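You operate a simulated robot arm through the tools that you are given. There is no shell and no other tool.

You are at the controls of a simulated two-armed robot. One attempt, no reset.

## Task
Swing the blue arm to 45 and pin it there.
Fine: run the wing screw out and pull the red pin first, parking it in the black bush; pin back in the silver bush, wing screw in until amber or green.

The check looks at the end state, three seconds after you hand in, the way a careful person would. Anything else that was tipped, shoved, dropped, spilled or broken makes it a failure.

## Robot
Two 7-joint arms with two-finger grippers on one trunk that stands fixed in place. Base frame: the origin is at the foot of the trunk, x ahead of it, y to its left, z up. Units: m, degrees, N and s.
The left shoulder is at [0.07, 0.139, 1.17], the right one opposite. With the tool pointing down near the work surface each hand reaches from about 0.38 to 0.76 m from the base axis, measured 20 degrees to its own side. Payload 3.43 kg a hand.
Tool frame (each hand has its own): the origin (TCP) lies between the finger pads and is the grasp point; the fingertips stand 0.03 m ahead of it; z points along the fingers, y is the line along which they close. Largest opening 0.104 m; the body of the gripper starts 0.057 m behind the TCP.
Orientation is told as [roll, pitch, yaw] about the base's x, y, z axes, in that order, counted from this pose: with the fingers straight down and closing along the base's y, the tool's x points along the base's -x, its y along +y and its z along -z.

## Interface
- The arms move only by the tool arm_command. It takes "left_increments", "right_increments" or both (then of equal length, played together; a hand with none holds still); each is one flat list of numbers, 7 for each row, row after row: the shift along the tool's x, y, z in units of 100 mm (1.0 is 100 mm), then the turn, a rotation vector about the tool's x, y, z in units of 45 degrees (1.0 is 45 degrees), then the opening, from 0 (shut) to 1 (fully open). In form: [x, y, z, rx, ry, rz, jaw, x, y, z, rx, ry, rz, jaw, ...]. A call has 1 to 20 rows; each row is the pose to reach, as a shift and turn from the pose commanded when the call began, along the tool's axes at that moment. A call with a number of a shift or a turn outside -1 to 1 is refused whole. A row lasts 0.2 s, in which the tool goes at most 0.05 m and 8.6 degrees; a call with a longer step from one row to the next is refused whole, and so is a gripper value outside its range. Where a pose cannot be reached the arm comes as near as it can. A force on the tool above 40 N (or 10 N above the force at the start of the call, whichever is more), or a blocked arm, ends the call early, and 0.2 s more pass. Each finger travels about 0.045 m/s and halts on what it meets, pressing with about 21 N; the grip force reading is that of the motor and also rises with nothing between the fingers. The clock runs only during rows and for 0.2 s after the last one: add rows that repeat a pose to give the fingers time. The reply holds the time, the measured pose of the TCP, the force on the tool along the base axes, the opening and the grip force, in the units named above and with some noise, with the torque about the TCP (base axes, N m) and any sound that the robot's microphone picked up, and new pictures: "show" is both (left out), scene, wrist or none (wrist: the cameras of the hands that moved).
- Cameras (640 x 400 px; columns grow to the right, rows downward): "scene" is now at [0.1273, 0.0389, 1.3987]; the picture's right is [0.45, -0.89, 0.00], its down [-0.53, -0.27, -0.80] and it looks along [0.72, 0.36, -0.59] (base axes); focal length 338 px, centre (320, 200). "left" rides on the left gripper at [0.067, -0.018, -0.09] in its tool frame; the picture's right is [0.25, 0.97, 0.00], its down [-0.73, 0.19, -0.66] and it looks along [-0.64, 0.17, 0.75] (tool axes); focal length 218 px, centre (320, 200). "right" rides on the right gripper at [0.067, 0.018, -0.09] in its tool frame; the picture's right is [-0.25, 0.97, 0.00], its down [-0.73, -0.19, -0.66] and it looks along [-0.64, -0.17, 0.75] (tool axes); focal length 218 px, centre (320, 200). There is no depth. A picture from a camera that has moved, and an enlarged one, comes with that camera's place and axes in the base frame and with its lens.
- raise_lower(by): slides the trunk up (or, below 0, down) by that many m; the arms and the scene camera ride with it, the base frame stays. It gives what a move gives, with no picture.
- pan_tilt(pan, tilt): turns the head with the scene camera to pan (to the left, within 86 degrees either way) and tilt (down, from -29 to 69), counted from straight ahead of the robot. It gives what a move gives, and a new picture of the scene camera.
- zoom(camera, box): a new picture of the part [left, top, right, bottom] of that camera's present view, enlarged. No time passes.
- finish_job(): hands the job in; it is judged then, once.

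Nothing tells you positions but the pictures and the camera data. Unless the task says otherwise, let go and move clear before handing in.

The tools are called after "Emit:" by a JSON object that holds its "op" and its "data". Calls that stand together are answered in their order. arm_command: Moves the arms, as the interface text tells. Its arguments: {"type":"object","properties":{"left_increments":{"type":"array"},"right_increments":{"type":"array"},"show":{"type":"string","enum":["both","scene","wrist","none"]}},"required":[]} The other tools are called the same way: raise_lower (by) slides the trunk up or down; pan_tilt (pan, tilt) turns the head that bears the scene camera; zoom (camera, box) takes an enlarged picture of a part of a camera's view; finish_job () hands the job in.

At the start:

```text
time: 0.0
left_tcp_pos: [0.2938, 0.3336, 1.2011]
left_orientation: [0.0, -0.1, 0.0]
left_force: [-0.6, 0.0, -0.1]
left_torque: [-0.01, 0.0, 0.0]
left_gripper_width: 0.104
left_grip_force: 0.1
right_tcp_pos: [0.4446, 0.0131, 1.1752]
right_orientation: [0.1, 0.0, 0.1]
right_force: [0.7, -0.3, -0.4]
right_torque: [-0.02, 0.0, -0.03]
right_gripper_width: 0.1037
right_grip_force: 0.1
trunk travel left (down, up): [-0.665, 0.275]
head pan, tilt: [26.7, 36.4]
```

scene: 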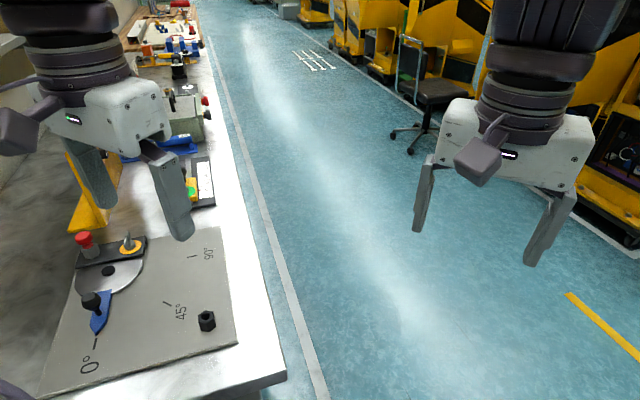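
right: 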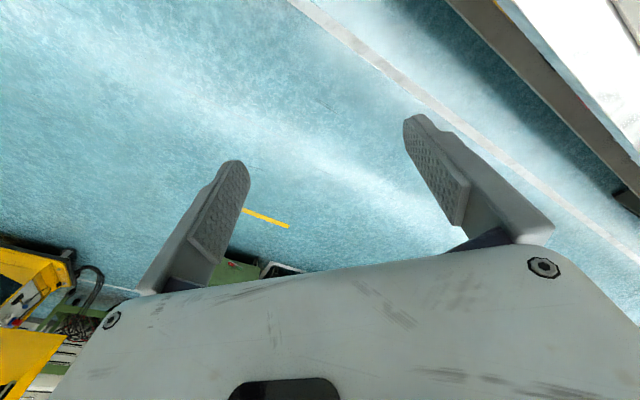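
left: 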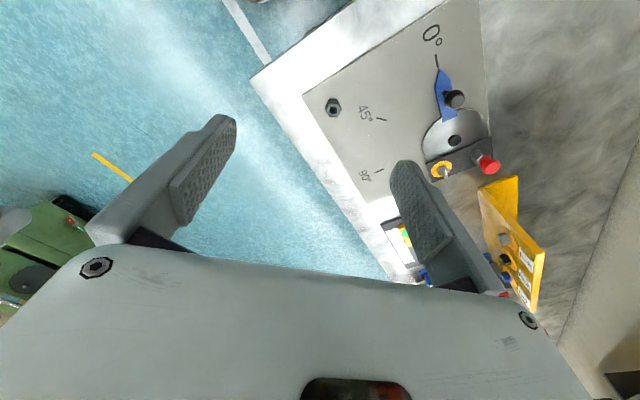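

I see a fixture plate on the bench to the left, with a blue arm at 0°, a red knob, an orange and silver item, and a black hex item. I'll look closer before I move anything.

Emit:
{"op": "zoom", "data": {"camera": "scene", "box": [30, 210, 250, 400]}}

Emit:
{"op": "zoom", "data": {"camera": "left", "box": [300, 0, 560, 200]}}

Emit:
{"op": "zoom", "data": {"camera": "scene", "box": [60, 220, 160, 340]}}

```text
2.11 times, centred on (140, 305) of scene
camera zoom: at [0.1273, 0.0389, 1.3987], right [0.45, -0.89, 0.0], down [-0.53, -0.27, -0.8], along [0.72, 0.36, -0.59], focal length 712 px, centre (699, -21)
```

zoom: 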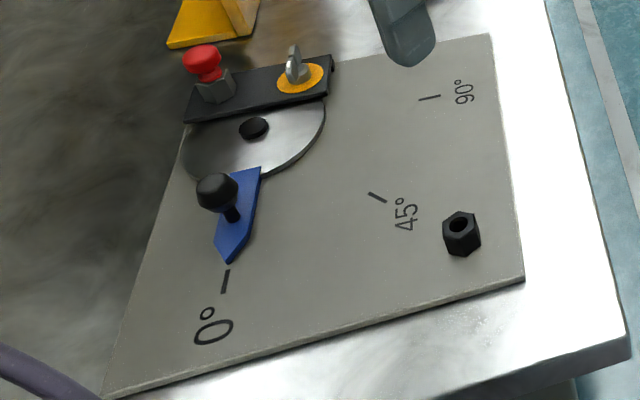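

```text
2.00 times, centred on (430, 100) of left
camera zoom: at [0.2266, 0.3162, 1.2906], right [-0.25, 0.97, 0.0], down [0.73, 0.19, 0.66], along [0.64, 0.17, -0.75], focal length 436 px, centre (100, 400)
```

zoom: 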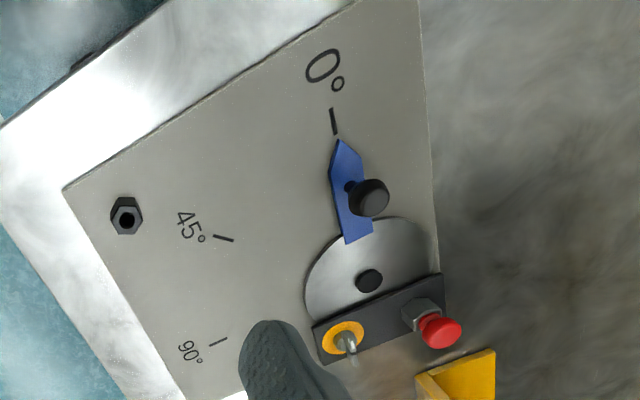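

```text
3.33 times, centred on (110, 280) of scene
camera zoom: at [0.1273, 0.0389, 1.3987], right [0.45, -0.89, 0.0], down [-0.53, -0.27, -0.8], along [0.72, 0.36, -0.59], focal length 1128 px, centre (1020, -67)
```

zoom: 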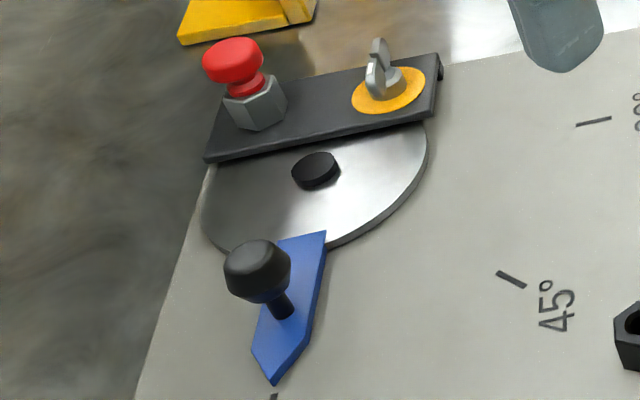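

The fixture is to the left at roughly z≈0.85–0.95. The red pin sits in a silver hex bush, the wing screw is on an amber ring, and the black bush is at the front right. I'll point the head straight at it.

Emit:
{"op": "pan_tilt", "data": {"pan": 58, "tilt": 46}}

```text
time: 1.0
left_tcp_pos: [0.2945, 0.335, 1.2016]
left_orientation: [0.0, 0.1, 0.1]
left_force: [0.3, 0.0, 0.6]
left_torque: [0.01, 0.01, -0.02]
left_gripper_width: 0.104
left_grip_force: 0.0
right_tcp_pos: [0.4436, 0.0133, 1.1748]
right_orientation: [0.1, 0.0, -0.1]
right_force: [-0.2, -0.3, -0.4]
right_torque: [-0.01, -0.02, 0.0]
right_gripper_width: 0.1042
right_grip_force: 0.0
trunk travel left (down, up): [-0.665, 0.275]
head pan, tilt: [58.0, 46.0]
camera scene: at [0.0921, 0.0679, 1.3846], right [0.85, -0.53, 0.0], down [-0.38, -0.61, -0.69], along [0.37, 0.59, -0.72], focal length 338 px, centre (320, 200)
```

scene: 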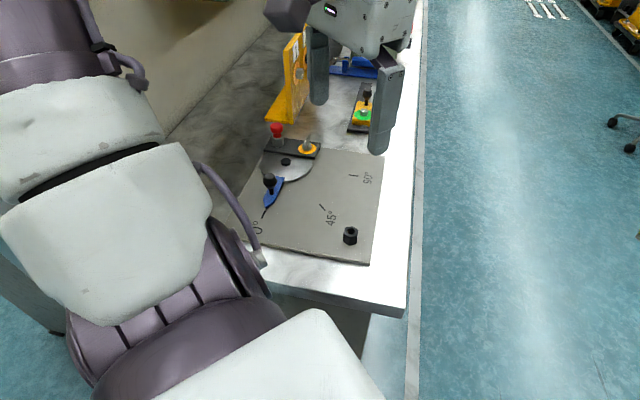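

The whole fixture is in view now, with a second similar device and a yellow stand behind it that I need to stay clear of. I'll turn and shift the left hand in free air so its wrist camera looks down on the fixture.

Emit:
{"op": "arm_command", "data": {"left_increments": [0.03, -0.15, 0, 0, 0, -0.16, 1, 0.06, -0.3, 0, 0, 0, -0.33, 1, 0.1, -0.45, 0, 0, 0, -0.5, 1, 0.13, -0.6, 0, 0, 0, -0.66, 1, 0.16, -0.75, 0, 0, 0, -0.83, 1, 0.2, -0.9, 0, 0, 0, -1, 1, 0.2, -0.9, 0, 0, 0, -1, 1], "show": "both"}}

```text
time: 2.6
left_tcp_pos: [0.2588, 0.3378, 1.2617]
left_orientation: [-0.7, -0.3, 42.2]
left_force: [0.2, 0.3, 0.2]
left_torque: [-0.06, 0.03, 0.0]
left_gripper_width: 0.1041
left_grip_force: 0.0
left hand out of reach, approached as far as the arm can: row 3, 4, 5, 6, 7
right_tcp_pos: [0.4447, 0.0146, 1.1747]
right_orientation: [-0.1, 0.0, 0.1]
right_force: [-0.8, 0.0, 0.1]
right_torque: [-0.03, 0.01, -0.01]
right_gripper_width: 0.1041
right_grip_force: 0.1
trunk travel left (down, up): [-0.665, 0.275]
head pan, tilt: [58.0, 46.0]
camera scene: at [0.0922, 0.0691, 1.3845], right [0.85, -0.53, 0.0], down [-0.38, -0.61, -0.69], along [0.37, 0.59, -0.72], focal length 338 px, centre (320, 200)
camera left: at [0.2205, 0.2804, 1.3503], right [-0.84, 0.55, -0.01], down [0.4, 0.64, 0.66], along [0.37, 0.54, -0.75], focal length 218 px, centre (320, 200)
```

scene: 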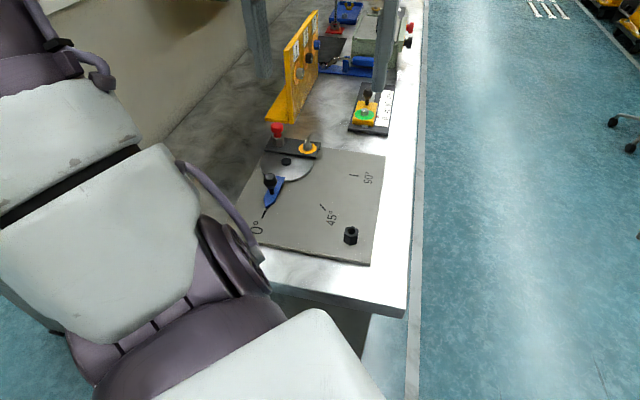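
left: 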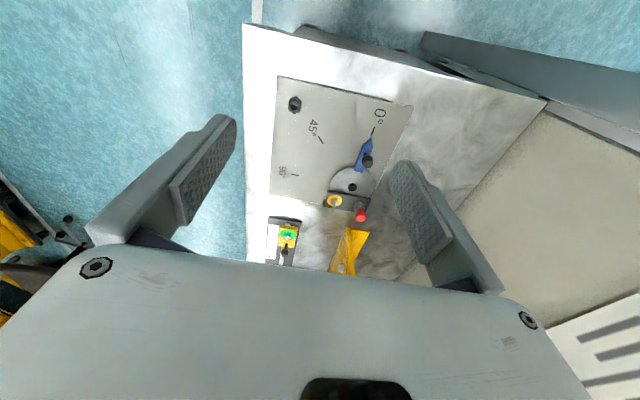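

The wrist camera now sees the whole fixture. I'll enlarge both views to triangulate the parts.

Emit:
{"op": "zoom", "data": {"camera": "scene", "box": [230, 100, 400, 270]}}

Emit:
{"op": "zoom", "data": {"camera": "left", "box": [240, 60, 440, 280]}}

Emit:
{"op": "zoom", "data": {"camera": "scene", "box": [240, 110, 330, 220]}}

Emit:
{"op": "zoom", "data": {"camera": "left", "box": [310, 120, 400, 240]}}

```text
2.35 times, centred on (315, 185) of scene
camera zoom: at [0.0922, 0.0691, 1.3845], right [0.85, -0.53, 0.0], down [-0.38, -0.61, -0.69], along [0.37, 0.59, -0.72], focal length 796 px, centre (332, 235)
```

zoom: 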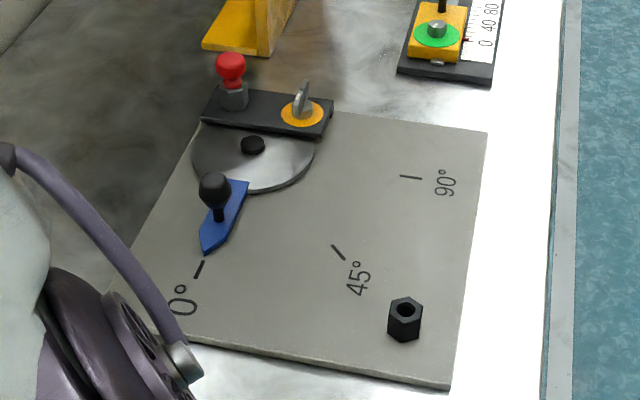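

```text
1.82 times, centred on (340, 170) of left
camera zoom: at [0.2205, 0.2804, 1.3503], right [-0.84, 0.55, -0.01], down [0.4, 0.64, 0.66], along [0.37, 0.54, -0.75], focal length 397 px, centre (284, 254)
```

zoom: 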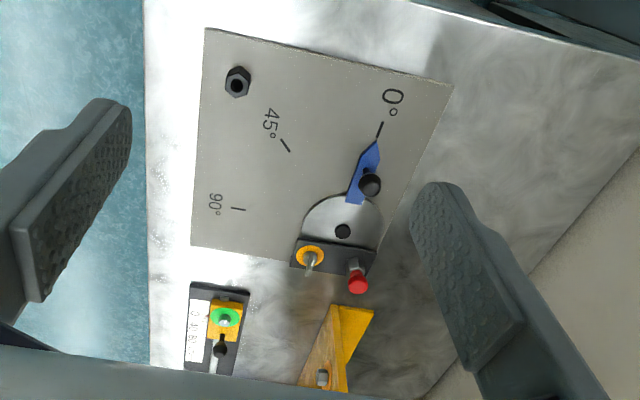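

```text
3.64 times, centred on (285, 165) of scene
camera zoom: at [0.0922, 0.0691, 1.3845], right [0.85, -0.53, 0.0], down [-0.38, -0.61, -0.69], along [0.37, 0.59, -0.72], focal length 1230 px, centre (447, 327)
```

zoom: 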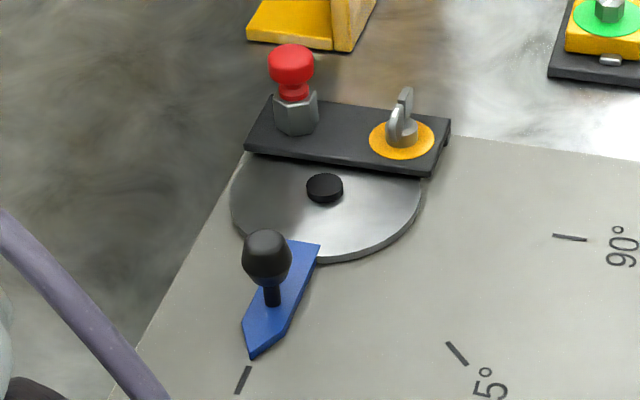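

```text
3.33 times, centred on (355, 180) of left
camera zoom: at [0.2205, 0.2804, 1.3503], right [-0.84, 0.55, -0.01], down [0.4, 0.64, 0.66], along [0.37, 0.54, -0.75], focal length 728 px, centre (203, 267)
```

zoom: 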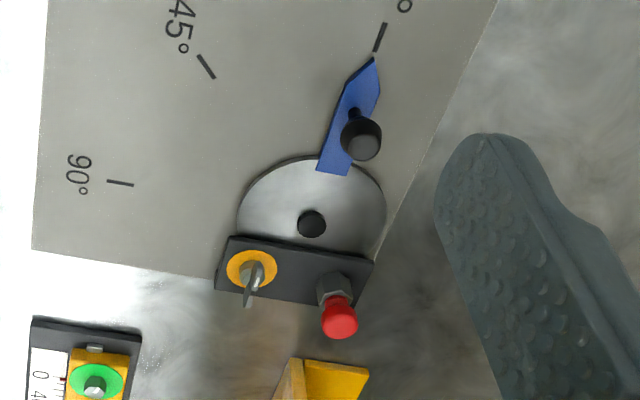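

I triangulated these points (m):

| Part | Position |
|---|---|
| Hub | (0.356, 0.642, 0.870) |
| Red pin cap | (0.367, 0.698, 0.933) |
| Wing screw ring | (0.427, 0.664, 0.865) |
| Arm knob | (0.280, 0.560, 0.913) |
| Black bush top | (0.3555, 0.379, 0.883) |

Next I bring the left hand out over the fixture, staying high.

Emit:
{"op": "arm_command", "data": {"left_increments": [-0.25, 0.1, 0.05, 0, 0, -0.08, 1, -0.5, 0.2, 0.1, 0, 0, -0.16, 1, -0.75, 0.33, 0.2, 0, 0, -0.25, 1, -1, 0.45, 0.3, 0, 0, -0.33, 1, -1, 0.45, 0.3, 0, 0, -0.33, 1], "show": "wrist"}}

```text
time: 3.8
left_tcp_pos: [0.3064, 0.4358, 1.2293]
left_orientation: [-0.8, -0.1, 57.1]
left_force: [0.3, 0.2, -0.4]
left_torque: [0.01, 0.03, 0.01]
left_gripper_width: 0.1041
left_grip_force: 0.0
right_tcp_pos: [0.4423, 0.0138, 1.1754]
right_orientation: [0.1, -0.1, -0.1]
right_force: [-0.3, -1.2, 1.0]
right_torque: [0.0, -0.01, 0.01]
right_gripper_width: 0.1041
right_grip_force: 0.0
trunk travel left (down, up): [-0.665, 0.275]
head pan, tilt: [58.0, 46.0]
camera left: at [0.2837, 0.3706, 1.3192], right [-0.95, 0.31, -0.01], down [0.23, 0.72, 0.66], along [0.22, 0.62, -0.76], focal length 218 px, centre (320, 200)
```

left: 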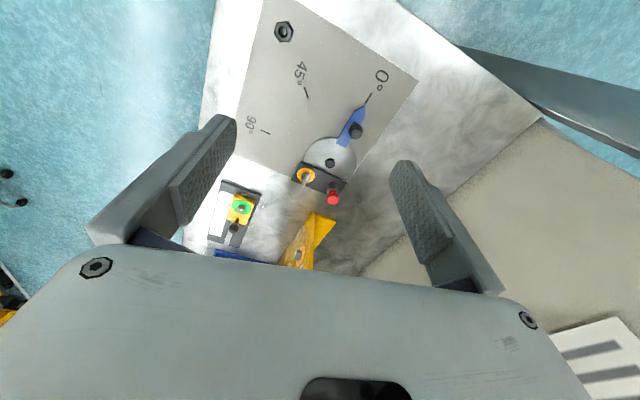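

The hand is tracking as expected. I'll continue toward a point above the wing screw and level the tool at yaw 60.

Emit:
{"op": "arm_command", "data": {"left_increments": [-0.25, 0.02, 0.25, -0.005, 0, -0.02, 1, -0.5, 0.04, 0.5, -0.01, 0, -0.04, 1, -0.75, 0.06, 0.75, -0.015, 0, -0.06, 1, -1, 0.09, 1, -0.018, -0.002, -0.064, 1, -1, 0.09, 1, -0.018, -0.002, -0.064, 1], "show": "both"}}

```text
time: 5.0
left_tcp_pos: [0.3541, 0.5223, 1.1287]
left_orientation: [0.0, -0.2, 59.9]
left_force: [0.1, -0.3, -0.5]
left_torque: [-0.01, 0.01, 0.02]
left_gripper_width: 0.104
left_grip_force: 0.1
right_tcp_pos: [0.4445, 0.0131, 1.1753]
right_orientation: [0.1, -0.2, 0.0]
right_force: [-0.9, -0.2, 0.4]
right_torque: [0.02, -0.01, 0.03]
right_gripper_width: 0.1039
right_grip_force: 0.1
trunk travel left (down, up): [-0.665, 0.275]
head pan, tilt: [58.0, 46.0]
camera scene: at [0.0913, 0.067, 1.3847], right [0.85, -0.53, 0.0], down [-0.38, -0.61, -0.7], along [0.37, 0.59, -0.72], focal length 338 px, centre (320, 200)
camera left: at [0.3352, 0.455, 1.2178], right [-0.96, 0.27, 0.0], down [0.2, 0.72, 0.66], along [0.18, 0.64, -0.75], focal length 218 px, centre (320, 200)
```

scene: 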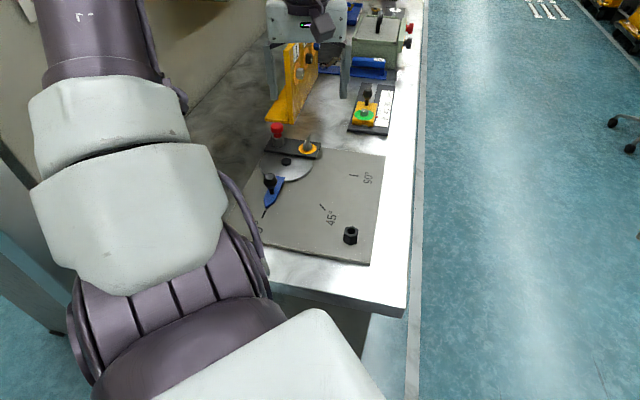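
left: 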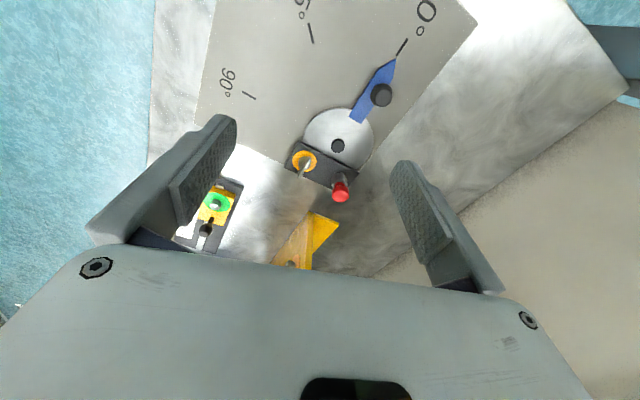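

I'll zoom in on the fixture from the wrist camera and the scene camera to pin down the wing orientation.

Emit:
{"op": "zoom", "data": {"camera": "left", "box": [270, 60, 420, 220]}}

Emit:
{"op": "zoom", "data": {"camera": "scene", "box": [255, 110, 335, 170]}}

Emit:
{"op": "zoom", "data": {"camera": "left", "box": [280, 130, 360, 210]}}

```text
2.50 times, centred on (345, 140) of left
camera zoom: at [0.3352, 0.455, 1.2178], right [-0.96, 0.27, 0.0], down [0.2, 0.72, 0.66], along [0.18, 0.64, -0.75], focal length 546 px, centre (258, 350)
```

zoom: 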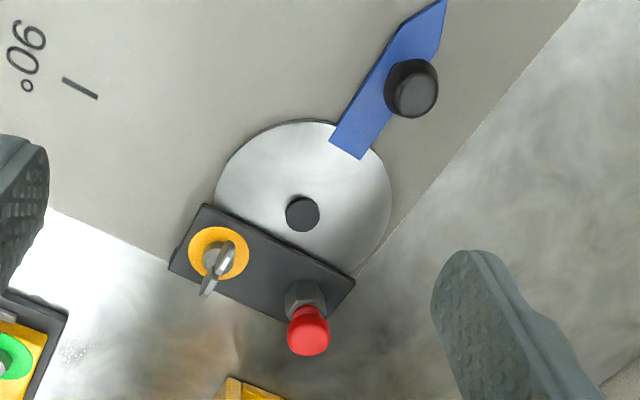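

```text
6.67 times, centred on (295, 140) of scene
camera zoom: at [0.0913, 0.067, 1.3847], right [0.85, -0.53, 0.0], down [-0.38, -0.61, -0.7], along [0.37, 0.59, -0.72], focal length 2256 px, centre (487, 600)
```

zoom: 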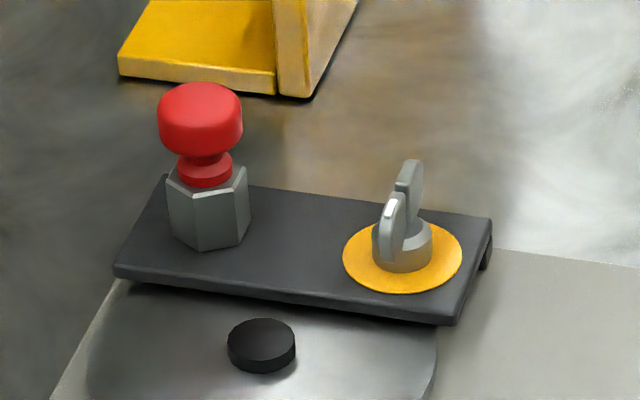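

```text
5.00 times, centred on (320, 170) of left
camera zoom: at [0.3352, 0.455, 1.2178], right [-0.96, 0.27, 0.0], down [0.2, 0.72, 0.66], along [0.18, 0.64, -0.75], focal length 1091 px, centre (320, 350)
```

zoom: 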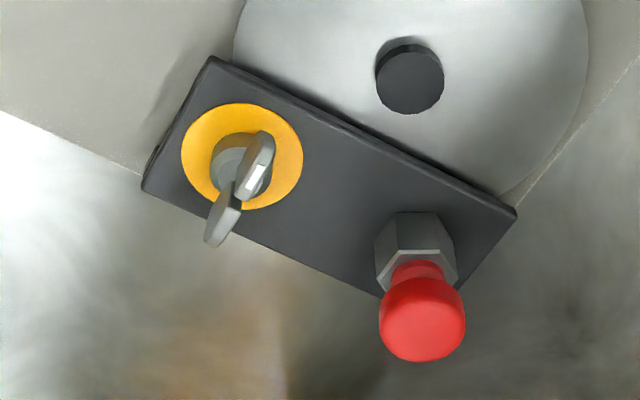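

The wider baseline refines the estimates:

| Part | Estimate |
|---|---|
| Wing screw axis | ≈(0.4195, 0.650) |
| Wing plane | azimuth ≈45° |
| Wing tips | z≈0.905 |
| Amber ring | z≈0.876 |
| Pin cap | ≈(0.366, 0.698, 0.926) |
| Hub | ≈(0.354, 0.638) |

I'll go above the wing with yaw 45 and a narrower opening.

Emit:
{"op": "arm_command", "data": {"left_increments": [-0.25, 0.01, 0.2, 0, 0, 0.08, 0.8, -0.5, 0.02, 0.4, 0, 0, 0.16, 0.6, -0.75, 0.035, 0.6, 0, 0, 0.25, 0.5, -1, 0.05, 0.8, 0, 0.004, 0.33, 0.4, -1, 0.05, 0.8, 0, 0.004, 0.33, 0.4, -1, 0.05, 0.8, 0, 0.004, 0.33, 0.4], "show": "both"}}

```text
time: 6.4
left_tcp_pos: [0.4027, 0.6119, 1.0483]
left_orientation: [-0.1, 0.1, 45.0]
left_force: [0.2, -0.1, -0.4]
left_torque: [-0.02, 0.03, 0.01]
left_gripper_width: 0.0417
left_grip_force: 0.2
right_tcp_pos: [0.4445, 0.0138, 1.1749]
right_orientation: [0.1, 0.0, 0.0]
right_force: [-0.2, 0.0, -0.2]
right_torque: [0.01, 0.02, -0.02]
right_gripper_width: 0.1041
right_grip_force: 0.0
trunk travel left (down, up): [-0.665, 0.275]
head pan, tilt: [58.0, 46.0]
camera scene: at [0.0918, 0.0677, 1.3846], right [0.85, -0.53, 0.0], down [-0.38, -0.61, -0.69], along [0.37, 0.59, -0.72], focal length 338 px, centre (320, 200)
camera left: at [0.3679, 0.552, 1.1377], right [-0.86, 0.51, 0.0], down [0.38, 0.65, 0.66], along [0.33, 0.57, -0.75], focal length 218 px, centre (320, 200)
```

scene: 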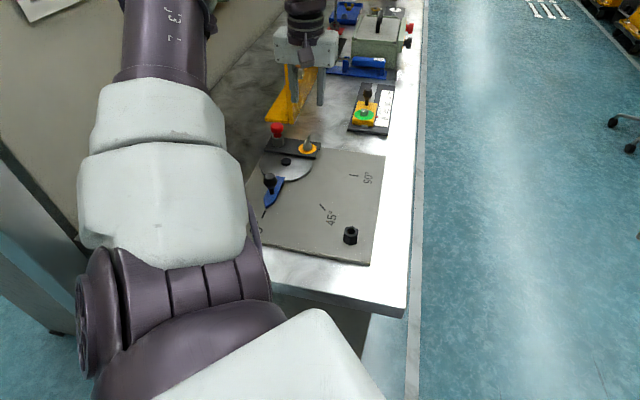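
left: 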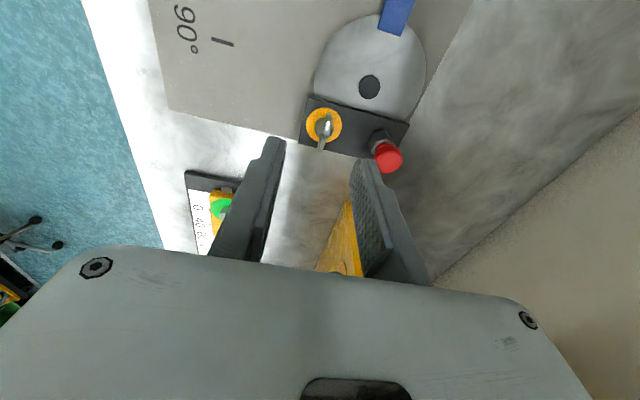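

I'll get a closer look at the wing from here to refine its axis position.

Emit:
{"op": "zoom", "data": {"camera": "left", "box": [290, 95, 418, 175]}}

Emit:
{"op": "zoom", "data": {"camera": "scene", "box": [255, 110, 335, 170]}}

```text
5.00 times, centred on (354, 135) of left
camera zoom: at [0.3679, 0.552, 1.1377], right [-0.86, 0.51, 0.0], down [0.38, 0.65, 0.66], along [0.33, 0.57, -0.75], focal length 1091 px, centre (150, 525)
```

zoom: 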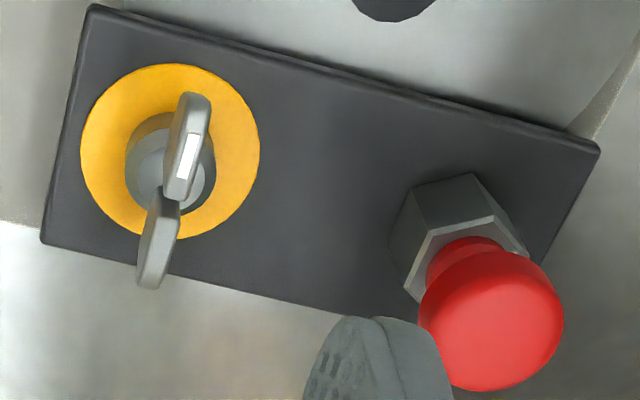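

```text
6.67 times, centred on (295, 140) of scene
camera zoom: at [0.0918, 0.0677, 1.3846], right [0.85, -0.53, 0.0], down [-0.38, -0.61, -0.69], along [0.37, 0.59, -0.72], focal length 2256 px, centre (487, 600)
```

zoom: 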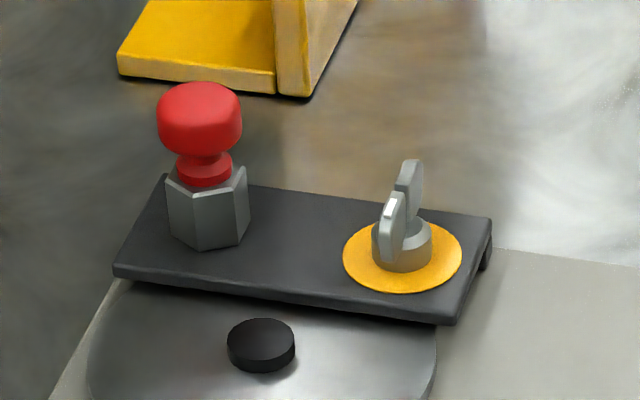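

Consistent: wing axis ≈(0.419, 0.6485), wing top ≈0.909, and the closing direction matches yaw 45. I'll descend to just above the wing.

Emit:
{"op": "arm_command", "data": {"left_increments": [-0.2, 0.07, 0.2, 0, 0, 0, 0.4, -0.374, 0.14, 0.45, 0, 0, 0, 0.4, -0.374, 0.1435, 0.7, 0, 0, 0, 0.4, -0.374, 0.1435, 0.9, 0, 0, 0, 0.4, -0.374, 0.1435, 0.9, 0, 0, 0, 0.4], "show": "both"}}

```text
time: 7.6
left_tcp_pos: [0.417, 0.6499, 0.9576]
left_orientation: [-0.1, 0.1, 45.0]
left_force: [-0.5, -0.7, 0.1]
left_torque: [-0.01, -0.02, -0.01]
left_gripper_width: 0.0414
left_grip_force: 0.1
right_tcp_pos: [0.4458, 0.0134, 1.1755]
right_orientation: [0.1, 0.1, 0.0]
right_force: [0.1, -0.5, 0.3]
right_torque: [0.01, -0.01, 0.01]
right_gripper_width: 0.1042
right_grip_force: 0.1
trunk travel left (down, up): [-0.665, 0.275]
head pan, tilt: [58.0, 46.0]
camera scene: at [0.0922, 0.0678, 1.3846], right [0.85, -0.53, 0.0], down [-0.38, -0.61, -0.69], along [0.37, 0.59, -0.72], focal length 338 px, centre (320, 200)
camera left: at [0.3828, 0.5898, 1.0472], right [-0.86, 0.5, 0.0], down [0.38, 0.65, 0.66], along [0.33, 0.57, -0.76], focal length 218 px, centre (320, 200)
```

scene: 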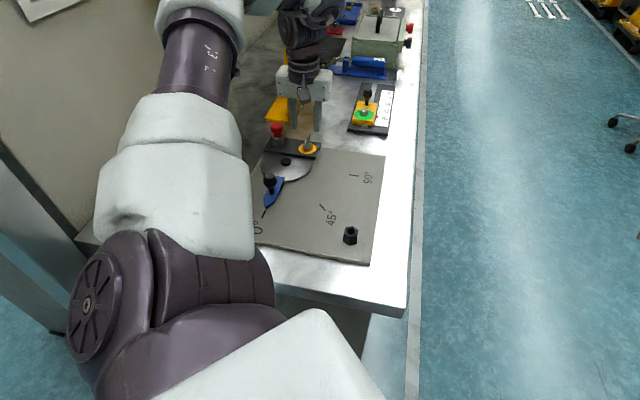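
left: 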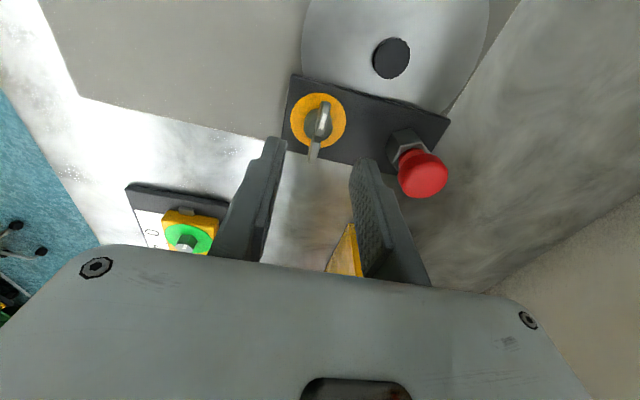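

Alignment is within about 2.5 mm. I'll correct that sideways, descend so the fingertips straddle the wings above the screw's hub, and close gently.

Emit:
{"op": "arm_command", "data": {"left_increments": [0, -0.025, 0.12, 0, 0, 0, 0.4, 0, -0.025, 0.24, 0, 0, 0, 0.4, 0, -0.025, 0.35, 0, 0, 0, 0.4, 0, -0.025, 0.35, 0, 0, 0, 0.4], "show": "wrist"}}

```text
time: 8.6
left_tcp_pos: [0.4182, 0.6481, 0.9251]
left_orientation: [0.0, 0.1, 45.0]
left_force: [0.3, -0.1, -1.2]
left_torque: [-0.01, 0.03, 0.01]
left_gripper_width: 0.0413
left_grip_force: 0.0
right_tcp_pos: [0.444, 0.014, 1.1747]
right_orientation: [0.1, 0.1, 0.0]
right_force: [-0.5, 0.5, 0.0]
right_torque: [-0.01, -0.01, 0.03]
right_gripper_width: 0.104
right_grip_force: 0.0
trunk travel left (down, up): [-0.665, 0.275]
head pan, tilt: [58.0, 46.0]
camera left: at [0.3834, 0.5879, 1.0139], right [-0.86, 0.51, 0.0], down [0.38, 0.65, 0.66], along [0.33, 0.57, -0.75], focal length 218 px, centre (320, 200)
```

left: 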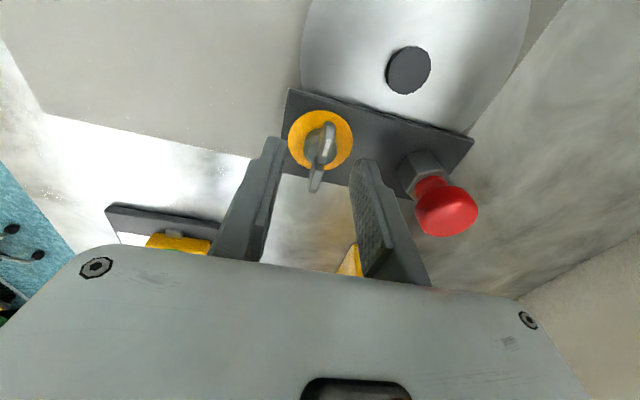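

The fingers straddle the wings properly. I'll close the jaw on them.

Emit:
{"op": "arm_command", "data": {"left_increments": [0, 0, 0.03, 0, 0, 0, 0.2, 0, 0, 0.03, 0, 0, 0, 0, 0, 0, 0.03, 0, 0, 0, 0, 0, 0, 0.03, 0, 0, 0, 0, 0, 0, 0.03, 0, 0, 0, 0], "show": "wrist"}}

```text
time: 9.8
left_tcp_pos: [0.4179, 0.647, 0.9222]
left_orientation: [0.0, 0.1, 45.1]
left_force: [0.4, -1.7, -3.1]
left_torque: [0.22, -0.25, -0.03]
left_gripper_width: 0.0062
left_grip_force: 40.0
right_tcp_pos: [0.4444, 0.0141, 1.175]
right_orientation: [0.1, -0.1, 0.0]
right_force: [-0.3, 0.2, -0.7]
right_torque: [0.0, 0.04, 0.0]
right_gripper_width: 0.104
right_grip_force: 0.1
trunk travel left (down, up): [-0.665, 0.275]
head pan, tilt: [58.0, 46.0]
camera left: at [0.3833, 0.5877, 1.0107], right [-0.86, 0.51, 0.0], down [0.38, 0.65, 0.66], along [0.33, 0.57, -0.76], focal length 218 px, centre (320, 200)
```

left: 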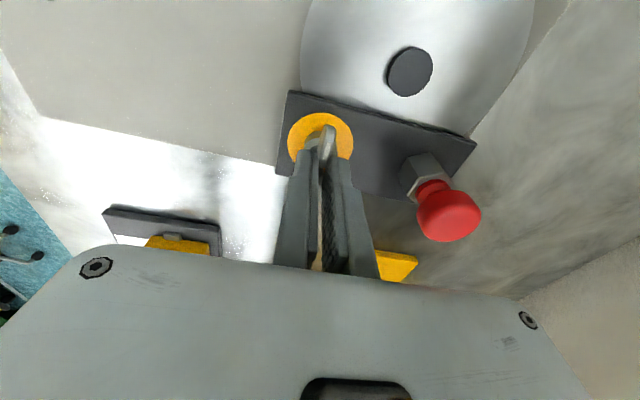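

The wing is gripped at 6.2 mm. Now I unscrew counter-clockwise from above (yaw increasing), watching the torque and the ring.

Emit:
{"op": "arm_command", "data": {"left_increments": [0, 0, 0, 0, 0, -0.12, 0, 0, 0, 0, 0, 0, -0.24, 0, 0, 0, 0, 0, 0, -0.36, 0, 0, 0, 0, 0, 0, -0.48, 0, 0, 0, 0, 0, 0, -0.6, 0, 0, 0, 0, 0, 0, -0.74, 0, 0, 0, 0, 0, 0, -0.87, 0, 0, 0, 0, 0, 0, -1, 0, 0, 0, 0, 0, 0, -1, 0], "show": "both"}}

```text
time: 11.8
left_tcp_pos: [0.4173, 0.6476, 0.9222]
left_orientation: [-0.1, 0.0, 90.1]
left_force: [1.1, 17.8, 25.0]
left_torque: [0.58, 0.01, -0.02]
left_gripper_width: 0.0061
left_grip_force: 40.0
right_tcp_pos: [0.4425, 0.0129, 1.1763]
right_orientation: [0.0, -0.1, 0.0]
right_force: [-0.5, 0.1, -0.5]
right_torque: [0.01, -0.03, -0.01]
right_gripper_width: 0.104
right_grip_force: 0.0
trunk travel left (down, up): [-0.665, 0.275]
head pan, tilt: [58.0, 46.0]
camera scene: at [0.0898, 0.0675, 1.385], right [0.85, -0.53, 0.0], down [-0.38, -0.61, -0.7], along [0.37, 0.59, -0.72], focal length 338 px, centre (320, 200)
camera left: at [0.4351, 0.5802, 1.0111], right [-0.97, -0.26, 0.0], down [-0.19, 0.73, 0.66], along [-0.17, 0.64, -0.75], focal length 218 px, centre (320, 200)
```

scene: 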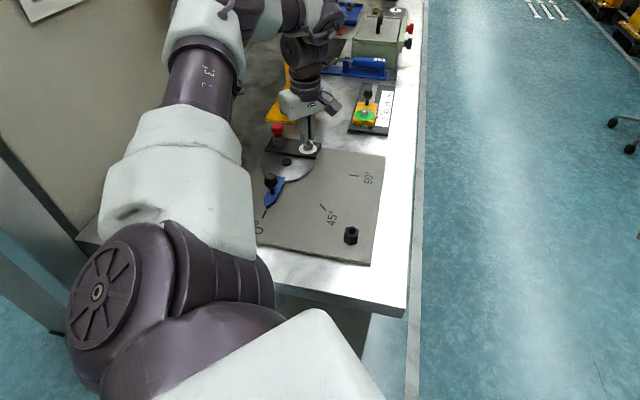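
left: 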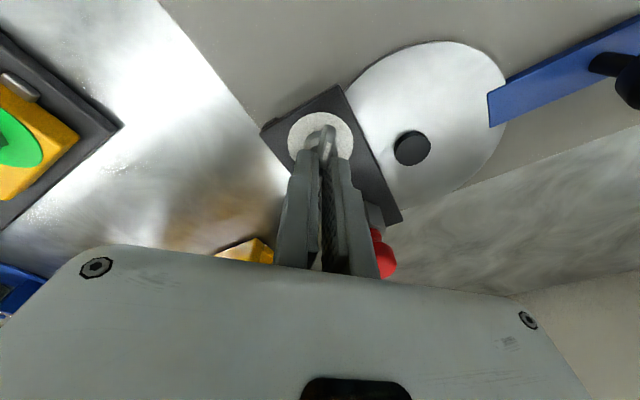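

The ring went white, so the screw is loosening. It rises as it turns and pushes up on the hand with about 25 N, so I'll follow it upward slightly and check the force.

Emit:
{"op": "arm_command", "data": {"left_increments": [0, 0, -0.01, 0, 0, 0, 0, 0, 0, -0.01, 0, 0, 0, 0], "show": "none"}}

Emit:
{"op": "zoom", "data": {"camera": "scene", "box": [255, 100, 335, 160]}}

```text
time: 12.4
left_tcp_pos: [0.4183, 0.6475, 0.9232]
left_orientation: [-0.1, -0.1, 90.1]
left_force: [4.2, 20.4, 21.9]
left_torque: [0.85, -0.06, -0.04]
left_gripper_width: 0.0059
left_grip_force: 39.6
right_tcp_pos: [0.4442, 0.0141, 1.1751]
right_orientation: [0.1, 0.0, 0.0]
right_force: [-0.1, 0.2, -0.2]
right_torque: [0.02, 0.0, -0.03]
right_gripper_width: 0.1039
right_grip_force: 0.0
trunk travel left (down, up): [-0.665, 0.275]
head pan, tilt: [58.0, 46.0]
```

```text
6.67 times, centred on (295, 130) of scene
camera zoom: at [0.0906, 0.0685, 1.3847], right [0.85, -0.53, 0.0], down [-0.38, -0.61, -0.69], along [0.37, 0.59, -0.72], focal length 2256 px, centre (487, 667)
```

zoom: 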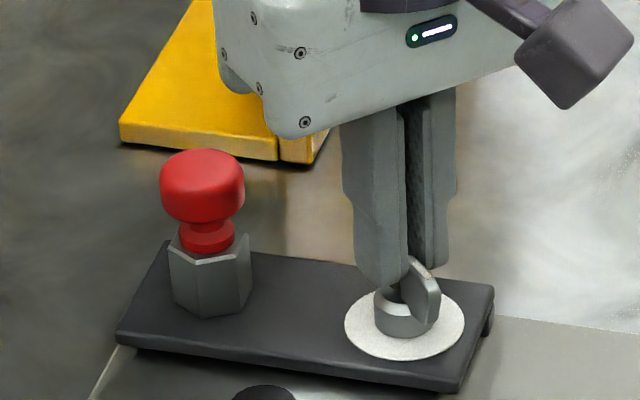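

There's a side load in the grip, so I'll open the jaw a little to relieve it and look at the state.

Emit:
{"op": "arm_command", "data": {"left_increments": [0, 0, 0, 0, 0, 0, 0.15, 0, 0, 0, 0, 0, 0, 0.3, 0, 0, 0, 0, 0, 0, 0.3], "show": "both"}}

Emit:
{"op": "zoom", "data": {"camera": "left", "box": [240, 80, 400, 240]}}

Emit:
{"op": "zoom", "data": {"camera": "scene", "box": [255, 110, 335, 170]}}

```text
time: 13.2
left_tcp_pos: [0.4176, 0.6464, 0.9205]
left_orientation: [0.1, 0.1, 90.0]
left_force: [0.5, -0.6, 1.2]
left_torque: [0.0, 0.04, 0.01]
left_gripper_width: 0.0312
left_grip_force: 0.1
right_tcp_pos: [0.4457, 0.014, 1.1751]
right_orientation: [0.1, 0.0, 0.0]
right_force: [0.3, -0.3, -0.6]
right_torque: [0.01, 0.03, -0.05]
right_gripper_width: 0.1041
right_grip_force: 0.0
trunk travel left (down, up): [-0.665, 0.275]
head pan, tilt: [58.0, 46.0]
camera scene: at [0.0924, 0.068, 1.3845], right [0.85, -0.53, 0.0], down [-0.38, -0.61, -0.69], along [0.37, 0.59, -0.72], focal length 338 px, centre (320, 200)
camera left: at [0.4361, 0.5793, 1.0103], right [-0.97, -0.25, 0.0], down [-0.19, 0.73, 0.66], along [-0.17, 0.63, -0.75], focal length 218 px, centre (320, 200)
```

scene: 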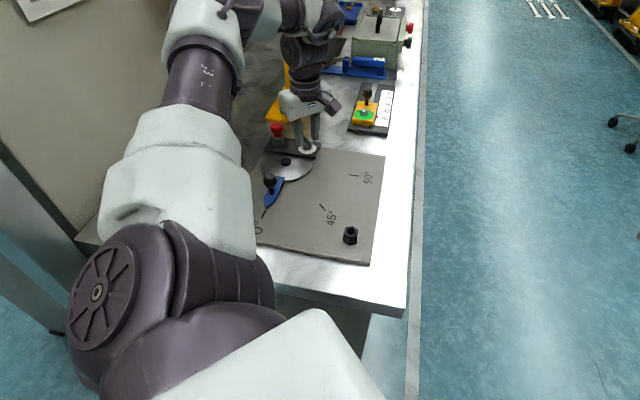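
left: 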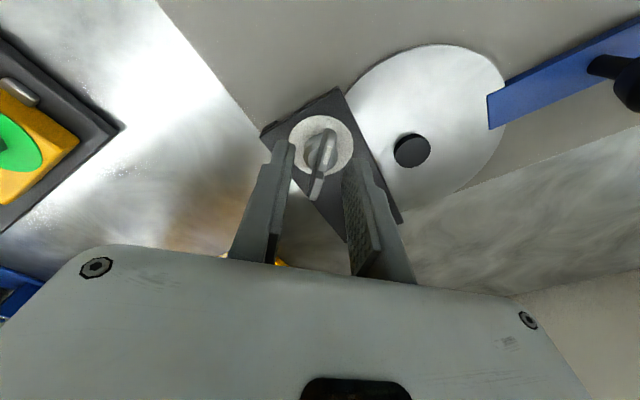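

```text
2.50 times, centred on (320, 160) of left
camera zoom: at [0.4361, 0.5793, 1.0103], right [-0.97, -0.25, 0.0], down [-0.19, 0.73, 0.66], along [-0.17, 0.63, -0.75], focal length 546 px, centre (320, 300)
```

zoom: 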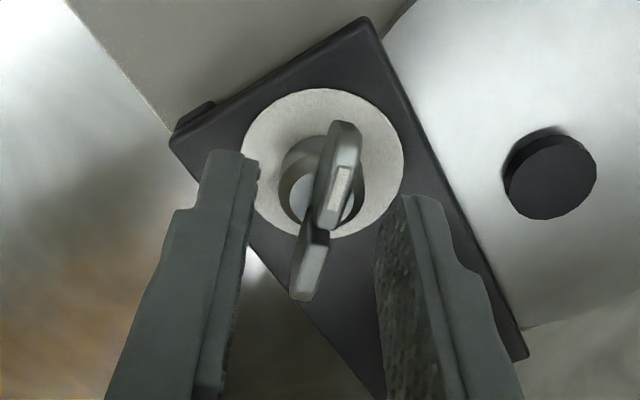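

```text
6.67 times, centred on (295, 140) of scene
camera zoom: at [0.0924, 0.068, 1.3845], right [0.85, -0.53, 0.0], down [-0.38, -0.61, -0.69], along [0.37, 0.59, -0.72], focal length 2256 px, centre (487, 600)
```

zoom: 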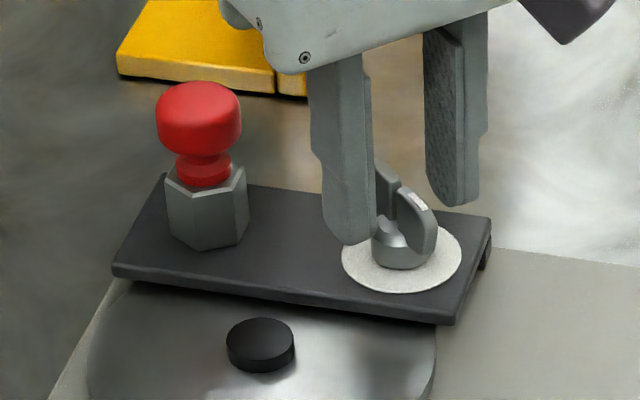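

The screw clearly turned 45° and the ring is white. The upward push probably came from the fingertips riding on the screw hub's cone, so I'll raise 3 mm, regrip and keep unscrewing.

Emit:
{"op": "arm_command", "data": {"left_increments": [0, 0, -0.03, 0, 0, 0, 0.3, 0, 0, -0.03, 0, 0, 0, 0.1, 0, 0, -0.03, 0, 0, 0, 0, 0, 0, -0.03, 0, 0, 0, 0, 0, 0, -0.03, 0, 0, 0, 0], "show": "none"}}

```text
time: 14.4
left_tcp_pos: [0.4169, 0.6466, 0.9244]
left_orientation: [0.1, 0.1, 90.0]
left_force: [-1.9, -1.1, -1.7]
left_torque: [-0.16, 0.02, 0.01]
left_gripper_width: 0.0056
left_grip_force: 39.9
right_tcp_pos: [0.4447, 0.015, 1.1754]
right_orientation: [0.0, 0.0, 0.0]
right_force: [0.0, 0.3, -0.1]
right_torque: [0.06, 0.02, 0.01]
right_gripper_width: 0.104
right_grip_force: 0.0
trunk travel left (down, up): [-0.665, 0.275]
head pan, tilt: [58.0, 46.0]
```

Emit:
{"op": "arm_command", "data": {"left_increments": [0, 0, 0, 0, 0, -0.12, 0, 0, 0, 0, 0, 0, -0.24, 0, 0, 0, 0, 0, 0, -0.36, 0, 0, 0, 0, 0, 0, -0.48, 0, 0, 0, 0, 0, 0, -0.6, 0, 0, 0, 0, 0, 0, -0.74, 0, 0, 0, 0, 0, 0, -0.87, 0, 0, 0, 0, 0, 0, -1, 0, 0, 0, 0, 0, 0, -1, 0], "show": "both"}}

```text
time: 16.4
left_tcp_pos: [0.3523, 0.7275, 1.0089]
left_orientation: [0.3, 1.3, 127.5]
left_force: [0.2, -0.3, 0.4]
left_torque: [-0.01, -0.01, 0.0]
left_gripper_width: 0.0
left_grip_force: 35.3
left hand out of reach, approached as far as the arm can: row 2, 3, 4, 5, 6, 7, 8, 9
right_tcp_pos: [0.4451, 0.0124, 1.1745]
right_orientation: [0.2, 0.0, 0.0]
right_force: [0.9, -0.5, -0.3]
right_torque: [0.0, 0.02, 0.02]
right_gripper_width: 0.1042
right_grip_force: 0.0
trunk travel left (down, up): [-0.665, 0.275]
head pan, tilt: [58.0, 46.0]
camera scene: at [0.0928, 0.0676, 1.3846], right [0.85, -0.53, 0.0], down [-0.38, -0.61, -0.69], along [0.37, 0.59, -0.72], focal length 338 px, centre (320, 200)
camera left: at [0.4069, 0.6868, 1.0996], right [-0.61, -0.79, 0.01], down [-0.6, 0.48, 0.64], along [-0.51, 0.39, -0.77], focal length 218 px, centre (320, 200)
```

scene: 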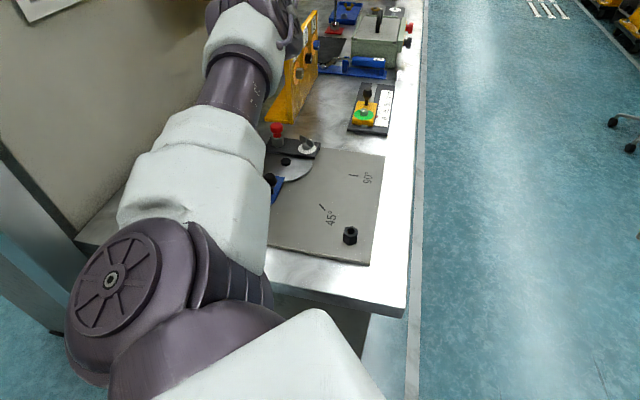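
left: 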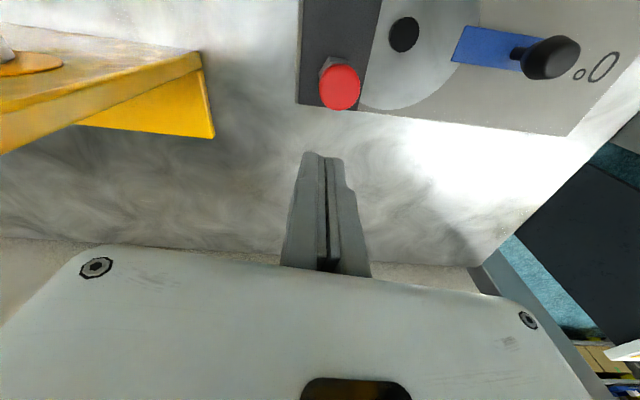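

The wrist ran out of yaw range past about 95°, so the hand let go of the wing and drifted up and back. The pin and fixture look undisturbed. I'll bring the hand back over the wing, high, at yaw 90, and from now on stay within yaw 90.

Emit:
{"op": "arm_command", "data": {"left_increments": [0.1, 0, -0.2, 0, 0, 0.1, 0, 0.3, 0, -0.3, 0, 0, 0.25, 0, 0.5, 0, -0.3, 0.002, -0.01, 0.4, 0.1, 0.7, 0, -0.3, 0.004, -0.02, 0.55, 0.2, 0.9, 0, -0.3, 0.006, -0.029, 0.7, 0.3, 1, 0, -0.3, 0.0067, -0.029, 0.833, 0.3, 1, 0, -0.3, 0.0067, -0.029, 0.833, 0.3], "show": "both"}}

```text
time: 18.0
left_tcp_pos: [0.4119, 0.6488, 1.043]
left_orientation: [-0.4, -0.1, 90.0]
left_force: [-0.8, 0.6, -0.4]
left_torque: [-0.02, -0.02, 0.01]
left_gripper_width: 0.0308
left_grip_force: 0.1
right_tcp_pos: [0.4445, 0.0137, 1.1757]
right_orientation: [0.1, 0.1, -0.1]
right_force: [0.0, -0.6, 0.7]
right_torque: [0.02, 0.01, 0.07]
right_gripper_width: 0.1039
right_grip_force: 0.0
trunk travel left (down, up): [-0.665, 0.275]
head pan, tilt: [58.0, 46.0]
camera scene: at [0.0919, 0.0681, 1.3846], right [0.85, -0.53, 0.0], down [-0.38, -0.61, -0.69], along [0.37, 0.59, -0.72], focal length 338 px, centre (320, 200)
camera left: at [0.4286, 0.5803, 1.1317], right [-0.97, -0.25, -0.01], down [-0.2, 0.73, 0.66], along [-0.16, 0.64, -0.75], focal length 218 px, centre (320, 200)
```

scene: 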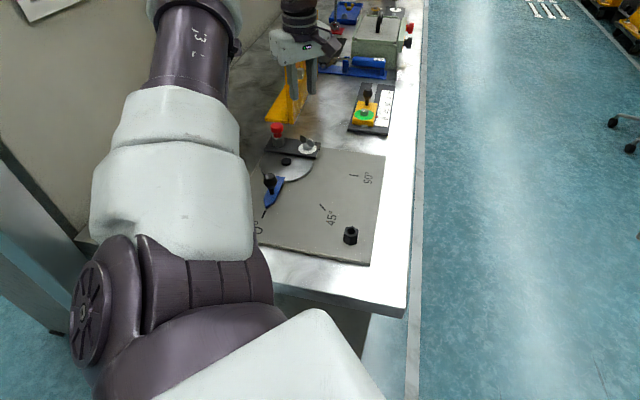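
left: 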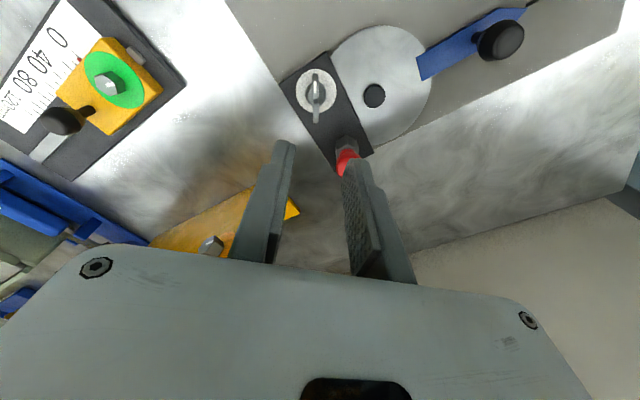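

Emit:
{"op": "zoom", "data": {"camera": "left", "box": [270, 50, 398, 130]}}

Emit:
{"op": "zoom", "data": {"camera": "scene", "box": [255, 110, 335, 170]}}

```text
5.00 times, centred on (334, 90) of left
camera zoom: at [0.4286, 0.5803, 1.1317], right [-0.97, -0.25, -0.01], down [-0.2, 0.73, 0.66], along [-0.16, 0.64, -0.75], focal length 1091 px, centre (250, 750)
```

zoom: 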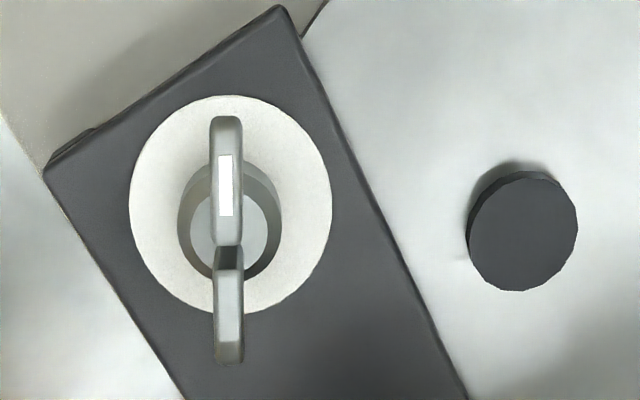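

```text
6.67 times, centred on (295, 140) of scene
camera zoom: at [0.0919, 0.0681, 1.3846], right [0.85, -0.53, 0.0], down [-0.38, -0.61, -0.69], along [0.37, 0.59, -0.72], focal length 2256 px, centre (487, 600)
```

zoom: 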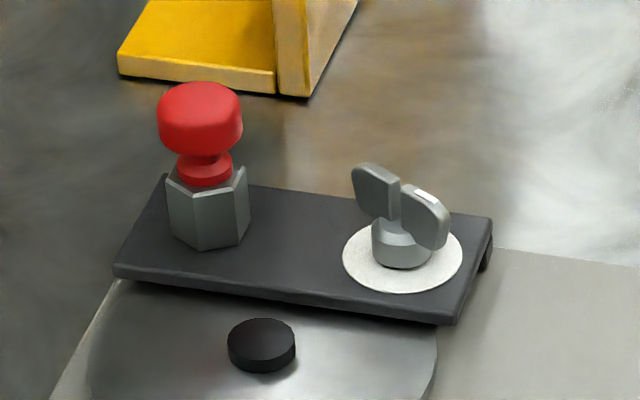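

The wing is now at azimuth ≈104°, about 59° looser than at the start. To keep turning I'd regrip from yaw ≈−76, which puts the wrist camera on the far side near the yellow stand, so I'll check the stand's geometry first.

Emit:
{"op": "zoom", "data": {"camera": "scene", "box": [230, 0, 350, 130]}}

Emit:
{"op": "zoom", "data": {"camera": "left", "box": [140, 150, 340, 270]}}

```text
3.08 times, centred on (290, 65) of scene
camera zoom: at [0.0919, 0.0681, 1.3846], right [0.85, -0.53, 0.0], down [-0.38, -0.61, -0.69], along [0.37, 0.59, -0.72], focal length 1041 px, centre (412, 615)
```

zoom: 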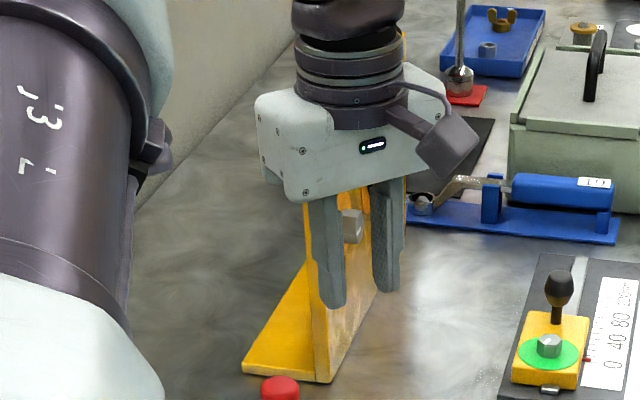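

```text
3.20 times, centred on (240, 210) of left
camera zoom: at [0.4286, 0.5803, 1.1317], right [-0.97, -0.25, -0.01], down [-0.2, 0.73, 0.66], along [-0.16, 0.64, -0.75], focal length 698 px, centre (576, 168)
```

zoom: 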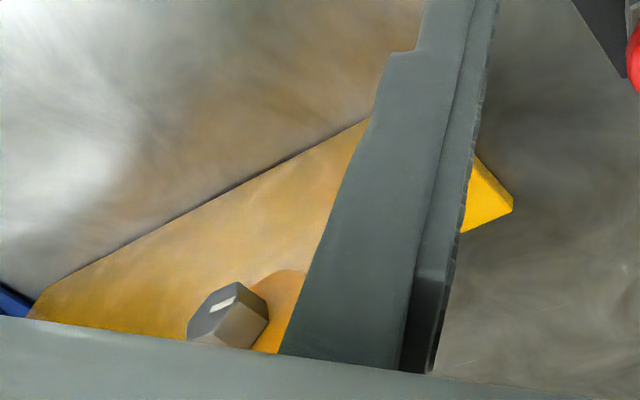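

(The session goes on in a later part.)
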